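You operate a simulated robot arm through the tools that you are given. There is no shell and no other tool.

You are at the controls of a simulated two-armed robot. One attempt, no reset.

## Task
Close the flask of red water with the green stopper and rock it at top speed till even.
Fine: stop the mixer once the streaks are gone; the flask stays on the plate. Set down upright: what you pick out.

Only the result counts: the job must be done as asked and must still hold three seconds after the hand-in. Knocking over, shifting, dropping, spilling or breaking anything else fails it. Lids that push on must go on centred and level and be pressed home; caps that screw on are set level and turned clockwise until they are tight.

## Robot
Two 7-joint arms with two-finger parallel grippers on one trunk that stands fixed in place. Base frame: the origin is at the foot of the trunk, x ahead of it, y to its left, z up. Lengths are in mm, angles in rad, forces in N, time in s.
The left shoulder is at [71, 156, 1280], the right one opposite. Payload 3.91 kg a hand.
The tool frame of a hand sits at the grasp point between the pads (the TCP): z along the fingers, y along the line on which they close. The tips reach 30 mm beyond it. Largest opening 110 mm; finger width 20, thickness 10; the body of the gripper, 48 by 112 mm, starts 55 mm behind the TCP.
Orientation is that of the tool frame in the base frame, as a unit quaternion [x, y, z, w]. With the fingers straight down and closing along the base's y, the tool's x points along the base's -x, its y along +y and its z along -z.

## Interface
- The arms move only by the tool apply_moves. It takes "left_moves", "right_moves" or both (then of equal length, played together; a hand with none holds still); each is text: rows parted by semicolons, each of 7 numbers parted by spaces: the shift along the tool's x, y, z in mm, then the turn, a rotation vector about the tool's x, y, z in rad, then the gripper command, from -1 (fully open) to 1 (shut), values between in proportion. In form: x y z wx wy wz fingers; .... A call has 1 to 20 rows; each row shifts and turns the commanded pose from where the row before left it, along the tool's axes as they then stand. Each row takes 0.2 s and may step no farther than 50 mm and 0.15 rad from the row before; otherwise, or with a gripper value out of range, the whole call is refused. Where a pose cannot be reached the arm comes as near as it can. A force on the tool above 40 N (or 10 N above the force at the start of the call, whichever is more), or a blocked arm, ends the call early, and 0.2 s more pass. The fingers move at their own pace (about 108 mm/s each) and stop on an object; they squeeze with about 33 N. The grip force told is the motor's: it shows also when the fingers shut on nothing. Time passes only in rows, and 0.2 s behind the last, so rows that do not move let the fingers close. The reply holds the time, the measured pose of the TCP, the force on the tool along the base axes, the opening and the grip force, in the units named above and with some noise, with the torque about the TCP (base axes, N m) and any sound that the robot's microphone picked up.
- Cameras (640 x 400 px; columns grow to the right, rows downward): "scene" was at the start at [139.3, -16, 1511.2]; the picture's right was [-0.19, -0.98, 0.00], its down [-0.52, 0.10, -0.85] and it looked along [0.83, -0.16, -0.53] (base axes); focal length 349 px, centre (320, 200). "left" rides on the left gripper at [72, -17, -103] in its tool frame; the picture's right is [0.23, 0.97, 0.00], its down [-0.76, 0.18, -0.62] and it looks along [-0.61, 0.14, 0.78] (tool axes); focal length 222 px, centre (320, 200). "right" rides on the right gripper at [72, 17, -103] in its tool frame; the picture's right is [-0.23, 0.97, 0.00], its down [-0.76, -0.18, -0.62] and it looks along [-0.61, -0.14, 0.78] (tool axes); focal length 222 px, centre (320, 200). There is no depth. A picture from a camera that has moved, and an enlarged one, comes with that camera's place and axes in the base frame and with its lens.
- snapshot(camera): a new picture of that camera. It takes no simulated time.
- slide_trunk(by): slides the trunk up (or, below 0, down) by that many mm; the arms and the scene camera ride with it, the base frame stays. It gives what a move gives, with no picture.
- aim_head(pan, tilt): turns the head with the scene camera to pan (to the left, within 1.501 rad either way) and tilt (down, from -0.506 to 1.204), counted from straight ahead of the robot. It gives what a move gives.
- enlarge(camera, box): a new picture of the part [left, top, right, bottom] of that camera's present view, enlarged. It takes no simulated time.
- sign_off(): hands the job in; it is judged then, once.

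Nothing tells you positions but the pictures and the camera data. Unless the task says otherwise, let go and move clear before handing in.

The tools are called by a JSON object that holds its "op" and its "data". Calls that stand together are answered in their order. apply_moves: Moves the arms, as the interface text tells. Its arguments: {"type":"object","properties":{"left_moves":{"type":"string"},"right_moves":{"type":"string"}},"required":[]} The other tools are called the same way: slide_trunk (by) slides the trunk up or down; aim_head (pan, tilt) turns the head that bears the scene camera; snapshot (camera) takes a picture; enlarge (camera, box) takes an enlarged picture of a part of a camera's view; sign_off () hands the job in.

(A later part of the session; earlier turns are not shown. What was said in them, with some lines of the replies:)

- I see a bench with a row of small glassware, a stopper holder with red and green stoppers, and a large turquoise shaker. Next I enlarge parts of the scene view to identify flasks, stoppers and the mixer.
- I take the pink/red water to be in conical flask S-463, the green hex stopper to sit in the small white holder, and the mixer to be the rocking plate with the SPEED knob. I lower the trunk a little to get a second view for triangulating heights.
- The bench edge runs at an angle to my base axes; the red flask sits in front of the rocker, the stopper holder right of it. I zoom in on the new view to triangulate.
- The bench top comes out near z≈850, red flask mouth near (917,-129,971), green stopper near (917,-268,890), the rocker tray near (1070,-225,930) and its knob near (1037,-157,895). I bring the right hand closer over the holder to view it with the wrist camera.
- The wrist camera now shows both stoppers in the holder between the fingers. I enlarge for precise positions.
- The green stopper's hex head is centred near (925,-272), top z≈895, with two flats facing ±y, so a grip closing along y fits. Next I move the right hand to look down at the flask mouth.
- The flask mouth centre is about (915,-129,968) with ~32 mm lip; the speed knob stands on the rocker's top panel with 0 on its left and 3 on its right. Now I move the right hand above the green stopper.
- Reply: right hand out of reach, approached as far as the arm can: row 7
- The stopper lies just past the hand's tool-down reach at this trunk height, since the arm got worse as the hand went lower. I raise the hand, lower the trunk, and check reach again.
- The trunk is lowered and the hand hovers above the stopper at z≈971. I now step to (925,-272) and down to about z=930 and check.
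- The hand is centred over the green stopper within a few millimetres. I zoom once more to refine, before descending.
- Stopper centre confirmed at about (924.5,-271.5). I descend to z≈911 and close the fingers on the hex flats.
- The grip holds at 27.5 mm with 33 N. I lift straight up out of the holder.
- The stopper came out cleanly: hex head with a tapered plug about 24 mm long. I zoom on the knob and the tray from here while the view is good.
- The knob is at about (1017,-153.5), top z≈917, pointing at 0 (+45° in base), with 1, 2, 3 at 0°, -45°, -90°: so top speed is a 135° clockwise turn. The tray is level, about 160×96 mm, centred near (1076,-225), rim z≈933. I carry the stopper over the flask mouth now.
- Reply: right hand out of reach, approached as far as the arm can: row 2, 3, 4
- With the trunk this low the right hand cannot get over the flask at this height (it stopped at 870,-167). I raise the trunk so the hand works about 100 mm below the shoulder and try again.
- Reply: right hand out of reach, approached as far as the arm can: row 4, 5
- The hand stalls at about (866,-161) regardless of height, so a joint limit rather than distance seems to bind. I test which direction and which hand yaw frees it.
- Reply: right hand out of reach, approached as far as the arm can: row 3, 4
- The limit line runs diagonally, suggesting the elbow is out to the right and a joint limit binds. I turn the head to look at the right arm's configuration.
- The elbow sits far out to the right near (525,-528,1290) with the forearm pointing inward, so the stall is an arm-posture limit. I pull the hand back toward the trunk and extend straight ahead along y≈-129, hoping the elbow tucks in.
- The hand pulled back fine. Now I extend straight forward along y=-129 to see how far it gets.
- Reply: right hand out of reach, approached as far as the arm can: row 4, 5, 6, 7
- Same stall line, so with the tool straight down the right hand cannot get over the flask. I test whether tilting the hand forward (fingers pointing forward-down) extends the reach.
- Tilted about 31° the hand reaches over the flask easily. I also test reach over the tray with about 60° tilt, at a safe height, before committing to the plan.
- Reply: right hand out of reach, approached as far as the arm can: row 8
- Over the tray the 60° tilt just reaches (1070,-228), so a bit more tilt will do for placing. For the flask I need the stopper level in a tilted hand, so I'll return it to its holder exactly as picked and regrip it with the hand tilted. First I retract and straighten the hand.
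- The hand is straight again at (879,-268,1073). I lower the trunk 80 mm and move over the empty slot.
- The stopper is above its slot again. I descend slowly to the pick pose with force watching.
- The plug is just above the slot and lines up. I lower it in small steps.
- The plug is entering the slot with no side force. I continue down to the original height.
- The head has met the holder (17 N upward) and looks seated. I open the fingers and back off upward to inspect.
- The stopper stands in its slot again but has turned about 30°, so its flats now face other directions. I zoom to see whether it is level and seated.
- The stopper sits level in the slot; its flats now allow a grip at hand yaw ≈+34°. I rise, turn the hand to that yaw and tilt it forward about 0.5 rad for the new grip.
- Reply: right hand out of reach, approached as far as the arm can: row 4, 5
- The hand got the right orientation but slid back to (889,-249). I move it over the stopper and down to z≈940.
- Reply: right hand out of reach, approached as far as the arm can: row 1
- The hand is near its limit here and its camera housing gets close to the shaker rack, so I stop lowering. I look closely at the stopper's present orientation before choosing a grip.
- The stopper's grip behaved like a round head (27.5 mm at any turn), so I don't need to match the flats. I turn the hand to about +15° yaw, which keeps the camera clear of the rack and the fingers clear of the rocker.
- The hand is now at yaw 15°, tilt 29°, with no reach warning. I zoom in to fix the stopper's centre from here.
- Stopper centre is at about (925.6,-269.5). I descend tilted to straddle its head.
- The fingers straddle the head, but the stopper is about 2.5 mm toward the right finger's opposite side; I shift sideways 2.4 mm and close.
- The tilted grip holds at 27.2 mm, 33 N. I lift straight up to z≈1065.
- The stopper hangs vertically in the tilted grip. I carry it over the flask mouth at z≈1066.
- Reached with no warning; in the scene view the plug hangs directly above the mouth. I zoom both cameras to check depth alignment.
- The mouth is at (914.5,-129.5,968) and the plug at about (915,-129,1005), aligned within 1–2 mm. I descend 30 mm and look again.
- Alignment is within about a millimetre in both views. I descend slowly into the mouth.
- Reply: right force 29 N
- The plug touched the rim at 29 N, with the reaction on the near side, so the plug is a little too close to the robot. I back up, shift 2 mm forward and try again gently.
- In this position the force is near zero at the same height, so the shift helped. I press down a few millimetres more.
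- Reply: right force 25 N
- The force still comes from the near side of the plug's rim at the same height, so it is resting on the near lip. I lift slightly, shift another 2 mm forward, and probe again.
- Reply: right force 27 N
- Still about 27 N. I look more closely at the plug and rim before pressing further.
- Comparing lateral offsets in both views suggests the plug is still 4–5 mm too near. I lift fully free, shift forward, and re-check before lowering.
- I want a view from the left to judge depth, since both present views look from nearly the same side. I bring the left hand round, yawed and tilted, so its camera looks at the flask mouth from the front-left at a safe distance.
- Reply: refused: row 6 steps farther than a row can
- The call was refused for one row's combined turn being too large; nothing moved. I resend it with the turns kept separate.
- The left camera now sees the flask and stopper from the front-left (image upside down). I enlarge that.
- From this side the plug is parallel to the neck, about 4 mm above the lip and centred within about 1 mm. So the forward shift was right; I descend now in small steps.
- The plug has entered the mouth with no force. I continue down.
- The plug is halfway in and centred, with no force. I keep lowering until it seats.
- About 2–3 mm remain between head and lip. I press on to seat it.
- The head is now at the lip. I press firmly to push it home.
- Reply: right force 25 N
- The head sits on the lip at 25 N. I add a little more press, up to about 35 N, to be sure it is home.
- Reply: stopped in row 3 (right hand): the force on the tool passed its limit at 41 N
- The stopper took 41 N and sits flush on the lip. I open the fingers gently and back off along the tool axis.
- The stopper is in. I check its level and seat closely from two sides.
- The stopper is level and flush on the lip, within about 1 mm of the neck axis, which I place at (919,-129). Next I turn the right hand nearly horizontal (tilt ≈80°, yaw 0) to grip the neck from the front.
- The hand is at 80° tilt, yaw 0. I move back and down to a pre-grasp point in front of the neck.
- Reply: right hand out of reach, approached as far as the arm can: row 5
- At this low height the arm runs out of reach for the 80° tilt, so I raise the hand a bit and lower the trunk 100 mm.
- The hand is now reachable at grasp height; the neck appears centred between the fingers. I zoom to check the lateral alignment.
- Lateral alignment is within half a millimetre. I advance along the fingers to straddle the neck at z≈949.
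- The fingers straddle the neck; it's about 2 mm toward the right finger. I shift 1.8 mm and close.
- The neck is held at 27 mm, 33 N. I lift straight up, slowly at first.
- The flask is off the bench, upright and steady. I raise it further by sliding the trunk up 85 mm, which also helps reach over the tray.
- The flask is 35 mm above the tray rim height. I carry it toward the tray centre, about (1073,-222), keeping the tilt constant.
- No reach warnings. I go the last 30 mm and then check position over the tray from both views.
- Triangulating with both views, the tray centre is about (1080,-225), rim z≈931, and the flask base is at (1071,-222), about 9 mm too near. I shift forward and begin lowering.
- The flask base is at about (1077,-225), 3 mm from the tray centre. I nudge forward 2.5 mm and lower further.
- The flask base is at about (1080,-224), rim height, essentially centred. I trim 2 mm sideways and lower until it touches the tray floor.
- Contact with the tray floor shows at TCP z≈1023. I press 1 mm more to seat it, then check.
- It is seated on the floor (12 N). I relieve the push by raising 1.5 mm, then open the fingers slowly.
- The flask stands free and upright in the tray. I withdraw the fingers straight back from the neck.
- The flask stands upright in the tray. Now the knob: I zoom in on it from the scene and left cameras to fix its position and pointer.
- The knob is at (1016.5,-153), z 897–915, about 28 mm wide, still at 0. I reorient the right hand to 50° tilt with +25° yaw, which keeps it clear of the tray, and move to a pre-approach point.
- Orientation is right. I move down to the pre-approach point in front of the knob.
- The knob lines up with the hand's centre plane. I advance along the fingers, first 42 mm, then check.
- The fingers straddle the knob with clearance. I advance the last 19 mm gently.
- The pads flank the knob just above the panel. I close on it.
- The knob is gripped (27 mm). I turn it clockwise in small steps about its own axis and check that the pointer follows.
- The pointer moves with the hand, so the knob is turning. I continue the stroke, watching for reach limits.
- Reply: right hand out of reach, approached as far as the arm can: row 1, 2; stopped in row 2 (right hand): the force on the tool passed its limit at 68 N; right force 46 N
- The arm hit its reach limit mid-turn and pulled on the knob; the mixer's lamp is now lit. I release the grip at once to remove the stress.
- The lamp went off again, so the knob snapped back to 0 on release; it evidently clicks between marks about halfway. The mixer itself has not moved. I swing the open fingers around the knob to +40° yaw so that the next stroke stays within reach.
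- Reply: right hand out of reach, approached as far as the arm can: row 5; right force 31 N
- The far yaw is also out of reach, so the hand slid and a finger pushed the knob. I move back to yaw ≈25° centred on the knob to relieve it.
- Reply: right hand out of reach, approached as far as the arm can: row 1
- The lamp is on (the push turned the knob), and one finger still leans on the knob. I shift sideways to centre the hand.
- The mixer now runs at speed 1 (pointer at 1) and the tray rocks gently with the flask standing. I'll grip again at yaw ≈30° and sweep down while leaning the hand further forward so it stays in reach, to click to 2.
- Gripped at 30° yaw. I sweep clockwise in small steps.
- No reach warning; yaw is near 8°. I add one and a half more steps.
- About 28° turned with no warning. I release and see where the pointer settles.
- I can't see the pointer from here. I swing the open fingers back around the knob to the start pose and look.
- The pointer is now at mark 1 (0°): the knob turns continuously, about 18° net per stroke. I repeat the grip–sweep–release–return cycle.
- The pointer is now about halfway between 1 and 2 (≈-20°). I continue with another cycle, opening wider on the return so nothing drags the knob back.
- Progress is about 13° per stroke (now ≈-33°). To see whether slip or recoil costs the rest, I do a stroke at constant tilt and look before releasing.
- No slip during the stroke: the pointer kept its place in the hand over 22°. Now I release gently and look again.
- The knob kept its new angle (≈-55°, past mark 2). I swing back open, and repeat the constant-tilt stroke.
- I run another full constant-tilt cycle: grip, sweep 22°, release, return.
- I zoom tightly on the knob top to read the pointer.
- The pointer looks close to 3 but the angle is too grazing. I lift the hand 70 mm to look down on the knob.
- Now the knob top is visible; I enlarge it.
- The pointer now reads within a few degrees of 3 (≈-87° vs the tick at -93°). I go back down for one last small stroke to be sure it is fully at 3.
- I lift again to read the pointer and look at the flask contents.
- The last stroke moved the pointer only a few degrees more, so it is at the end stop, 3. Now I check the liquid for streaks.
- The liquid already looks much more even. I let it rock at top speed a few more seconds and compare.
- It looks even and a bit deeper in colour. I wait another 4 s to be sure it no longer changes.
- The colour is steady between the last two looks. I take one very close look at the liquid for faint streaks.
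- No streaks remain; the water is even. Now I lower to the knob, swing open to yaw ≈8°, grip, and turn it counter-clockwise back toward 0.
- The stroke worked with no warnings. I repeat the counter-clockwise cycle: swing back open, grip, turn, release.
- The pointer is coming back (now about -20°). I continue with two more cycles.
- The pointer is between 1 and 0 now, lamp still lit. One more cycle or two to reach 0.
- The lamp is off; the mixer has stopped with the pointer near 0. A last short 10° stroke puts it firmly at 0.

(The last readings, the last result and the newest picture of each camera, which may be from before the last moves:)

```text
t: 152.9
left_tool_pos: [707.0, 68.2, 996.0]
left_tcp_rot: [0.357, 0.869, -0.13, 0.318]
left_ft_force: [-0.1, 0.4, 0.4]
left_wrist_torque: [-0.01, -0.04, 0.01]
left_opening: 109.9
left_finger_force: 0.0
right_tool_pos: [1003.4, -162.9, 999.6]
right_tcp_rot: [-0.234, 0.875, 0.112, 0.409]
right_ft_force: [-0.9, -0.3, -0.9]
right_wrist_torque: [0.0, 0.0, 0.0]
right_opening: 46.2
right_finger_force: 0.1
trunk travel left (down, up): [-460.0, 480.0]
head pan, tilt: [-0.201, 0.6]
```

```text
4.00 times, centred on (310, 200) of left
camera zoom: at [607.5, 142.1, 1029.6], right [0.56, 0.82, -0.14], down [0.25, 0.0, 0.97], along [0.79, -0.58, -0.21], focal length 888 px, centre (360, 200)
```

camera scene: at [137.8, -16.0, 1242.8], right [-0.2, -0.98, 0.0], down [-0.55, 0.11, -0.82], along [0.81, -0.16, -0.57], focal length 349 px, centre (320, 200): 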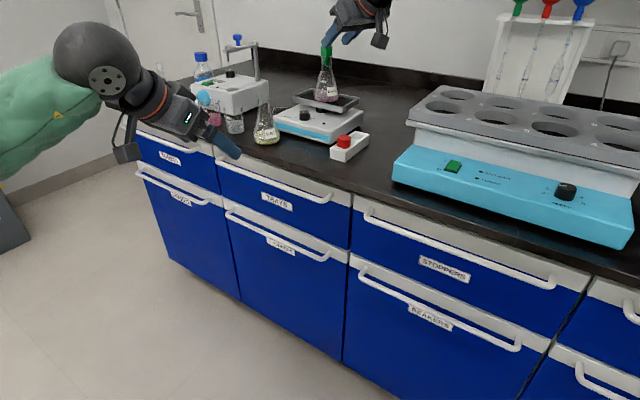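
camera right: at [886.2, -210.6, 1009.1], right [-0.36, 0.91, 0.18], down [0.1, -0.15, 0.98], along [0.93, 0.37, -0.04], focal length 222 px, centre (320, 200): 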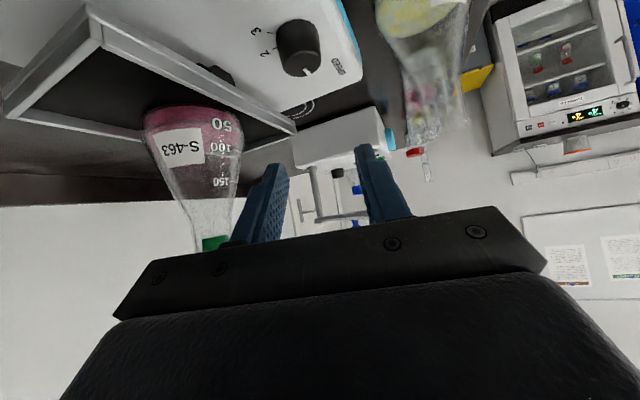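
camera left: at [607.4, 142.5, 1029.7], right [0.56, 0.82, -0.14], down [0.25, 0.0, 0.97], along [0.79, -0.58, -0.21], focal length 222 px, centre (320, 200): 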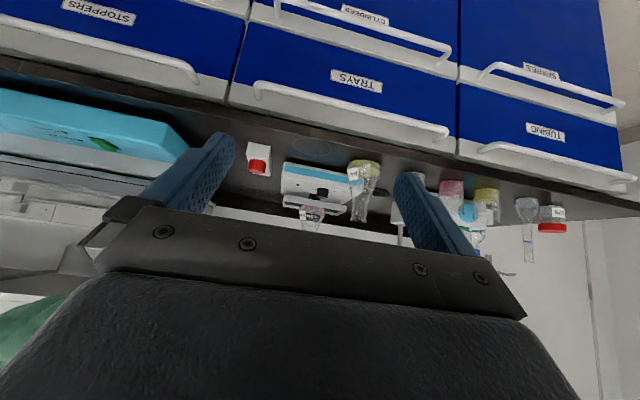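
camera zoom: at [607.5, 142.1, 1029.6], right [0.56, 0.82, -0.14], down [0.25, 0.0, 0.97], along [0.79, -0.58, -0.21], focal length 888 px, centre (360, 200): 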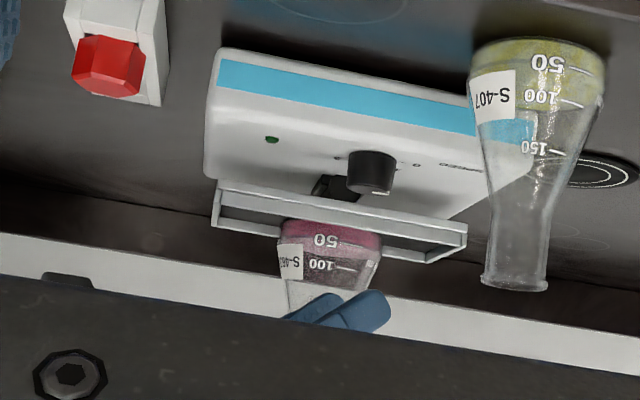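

The pointer is exactly at 0 and the lamp is off. I withdraw the right hand clear of the mixer and inspect the flask.

{"op": "apply_moves", "data": {"right_moves": "0 0 -30 0 0 0 0.16;0 0 -40 0 0 0 0.16;0 0 -40 0 0 0 0.16;-20 0 -35 0 0 0 0.16;-20 0 -35 0 0 0 0.16;-20 -10 -30 0 0 0 0.16;0 0 0 0 0 0 0.16;0 0 0 0 0 0 0.16"}}

{"op": "snapshot", "data": {"camera": "scene"}}

{"op": "enlarge", "data": {"camera": "scene", "box": [280, 40, 380, 150]}}

{"op": "enlarge", "data": {"camera": "left", "box": [260, 160, 380, 260]}}

```text
t: 154.7
left_tool_pos: [704.9, 68.5, 997.6]
left_tcp_rot: [0.357, 0.869, -0.13, 0.317]
left_ft_force: [0.3, 0.5, 0.4]
left_wrist_torque: [0.0, -0.01, 0.03]
left_opening: 109.9
left_finger_force: 0.0
right_tool_pos: [902.0, -235.6, 1181.2]
right_tcp_rot: [-0.234, 0.875, 0.111, 0.409]
right_ft_force: [0.2, 0.3, 0.4]
right_wrist_torque: [-0.01, -0.01, 0.0]
right_opening: 46.2
right_finger_force: 0.1
trunk travel left (down, up): [-460.0, 480.0]
head pan, tilt: [-0.201, 0.6]
```

```text
taken
camera scene: at [137.8, -17.0, 1242.8], right [-0.2, -0.98, 0.0], down [-0.55, 0.11, -0.82], along [0.81, -0.16, -0.57], focal length 349 px, centre (320, 200)
```

scene: 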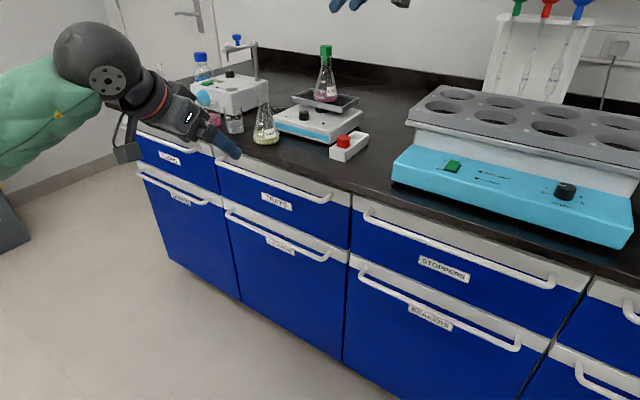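

```text
3.64 times, centred on (330, 95) of scene
camera zoom: at [137.8, -17.0, 1242.8], right [-0.2, -0.98, 0.0], down [-0.55, 0.11, -0.82], along [0.81, -0.16, -0.57], focal length 1268 px, centre (284, 582)
```

zoom: 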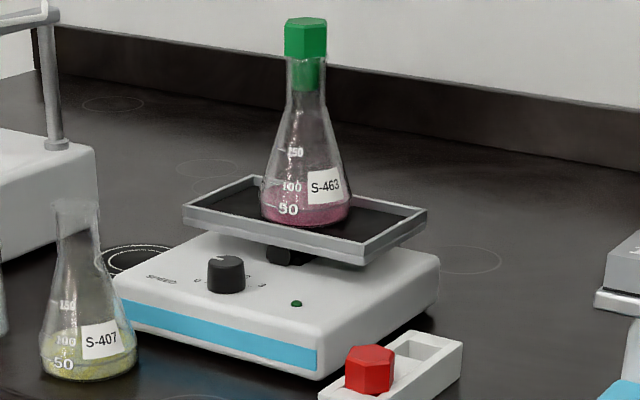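

```text
4.00 times, centred on (320, 210) of left
camera zoom: at [607.1, 141.9, 1030.0], right [0.56, 0.82, -0.14], down [0.25, 0.0, 0.97], along [0.79, -0.58, -0.21], focal length 888 px, centre (320, 160)
```

zoom: 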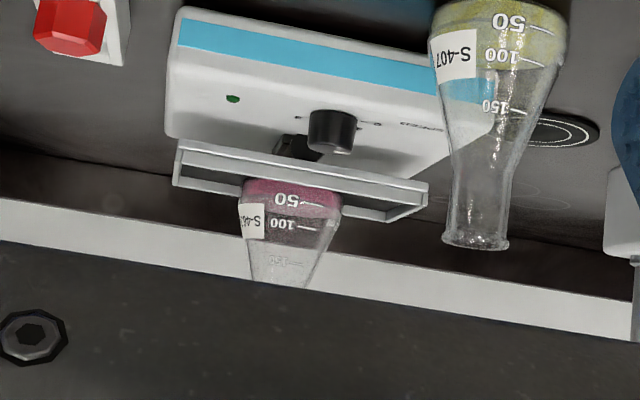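

The flask stands upright on the plate with the stopper in, and nothing else looks disturbed. I take a final close look at stopper and liquid.

{"op": "enlarge", "data": {"camera": "scene", "box": [345, 40, 385, 70]}}

{"op": "enlarge", "data": {"camera": "scene", "box": [340, 40, 390, 105]}}

{"op": "enlarge", "data": {"camera": "scene", "box": [310, 40, 345, 70]}}

{"op": "enlarge", "data": {"camera": "scene", "box": [305, 70, 355, 110]}}

```text
13.33 times, centred on (365, 55) of scene
camera zoom: at [137.8, -17.0, 1242.8], right [-0.2, -0.98, 0.0], down [-0.55, 0.11, -0.82], along [0.81, -0.16, -0.57], focal length 4648 px, centre (-280, 2133)
```

zoom: 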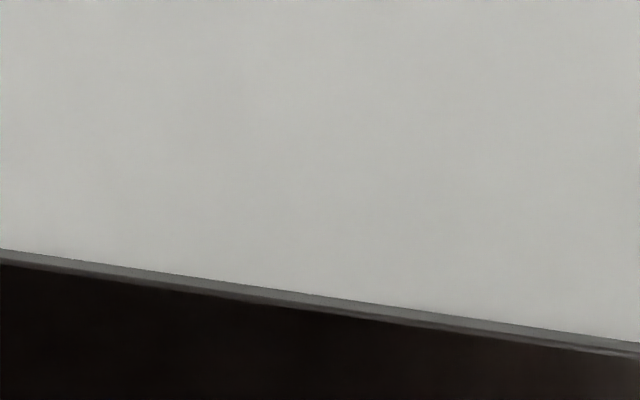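

```text
6.15 times, centred on (365, 72) of scene
camera zoom: at [137.8, -17.0, 1242.8], right [-0.2, -0.98, 0.0], down [-0.55, 0.11, -0.82], along [0.81, -0.16, -0.57], focal length 2145 px, centre (43, 985)
```

zoom: 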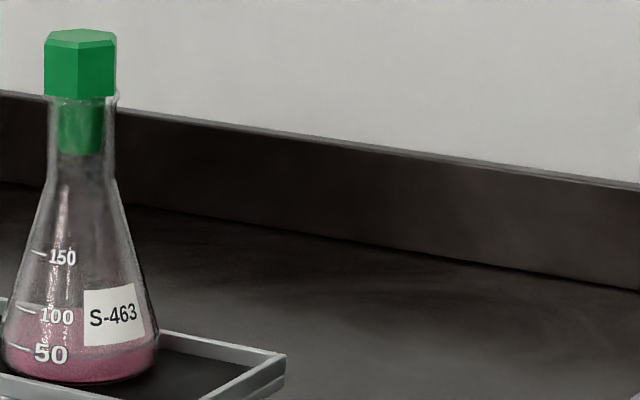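

```text
13.33 times, centred on (328, 55) of scene
camera zoom: at [137.8, -17.0, 1242.8], right [-0.2, -0.98, 0.0], down [-0.55, 0.11, -0.82], along [0.81, -0.16, -0.57], focal length 4648 px, centre (220, 2133)
```

zoom: 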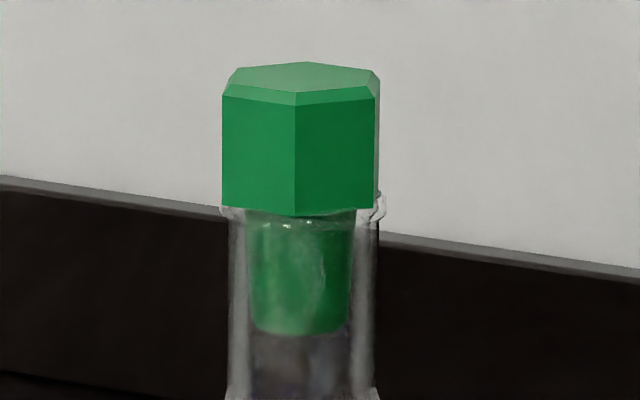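

```text
10.00 times, centred on (330, 90) of scene
camera zoom: at [137.8, -17.0, 1242.8], right [-0.2, -0.98, 0.0], down [-0.55, 0.11, -0.82], along [0.81, -0.16, -0.57], focal length 3486 px, centre (220, 1300)
```

zoom: 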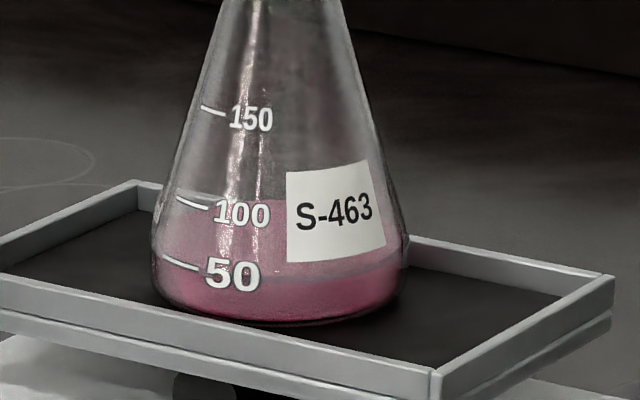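

The water is uniformly red. The stopper is centred, level and flush on the lip. The mixer is off at 0 and the flask stands upright on the plate, with both hands clear. I hand the job in.

{"op": "sign_off", "data": {}}

```text
The job is handed in.
```

The red-water flask (S-463) is closed with the green stopper, mixed, and standing upright on the rocker plate. I've handed the job in, but no verdict came back.

- **Stopper:** I pressed it in until the force reached about 41 N. In the last close view it sat level and flush on the lip, centred to within about 1 mm.
- **Mixing:** I turned the speed knob to 3, its top setting, and left it there until two looks 4 s apart showed no streaks and no further change in colour. Then I turned it back to 0; the lamp is off.
- **Knob trouble:** The arm ran out of reach on the first turn and pulled on the knob with up to 68 N. While I was repositioning for the next turn, a finger pushed the knob and started the mixer early at a low speed. In the camera views the mixer had not shifted.
- **Surroundings:** I set the green stopper back in its holder once to regrip it. The yellow flask, the red stopper and its holder look undisturbed, and both hands are clear.
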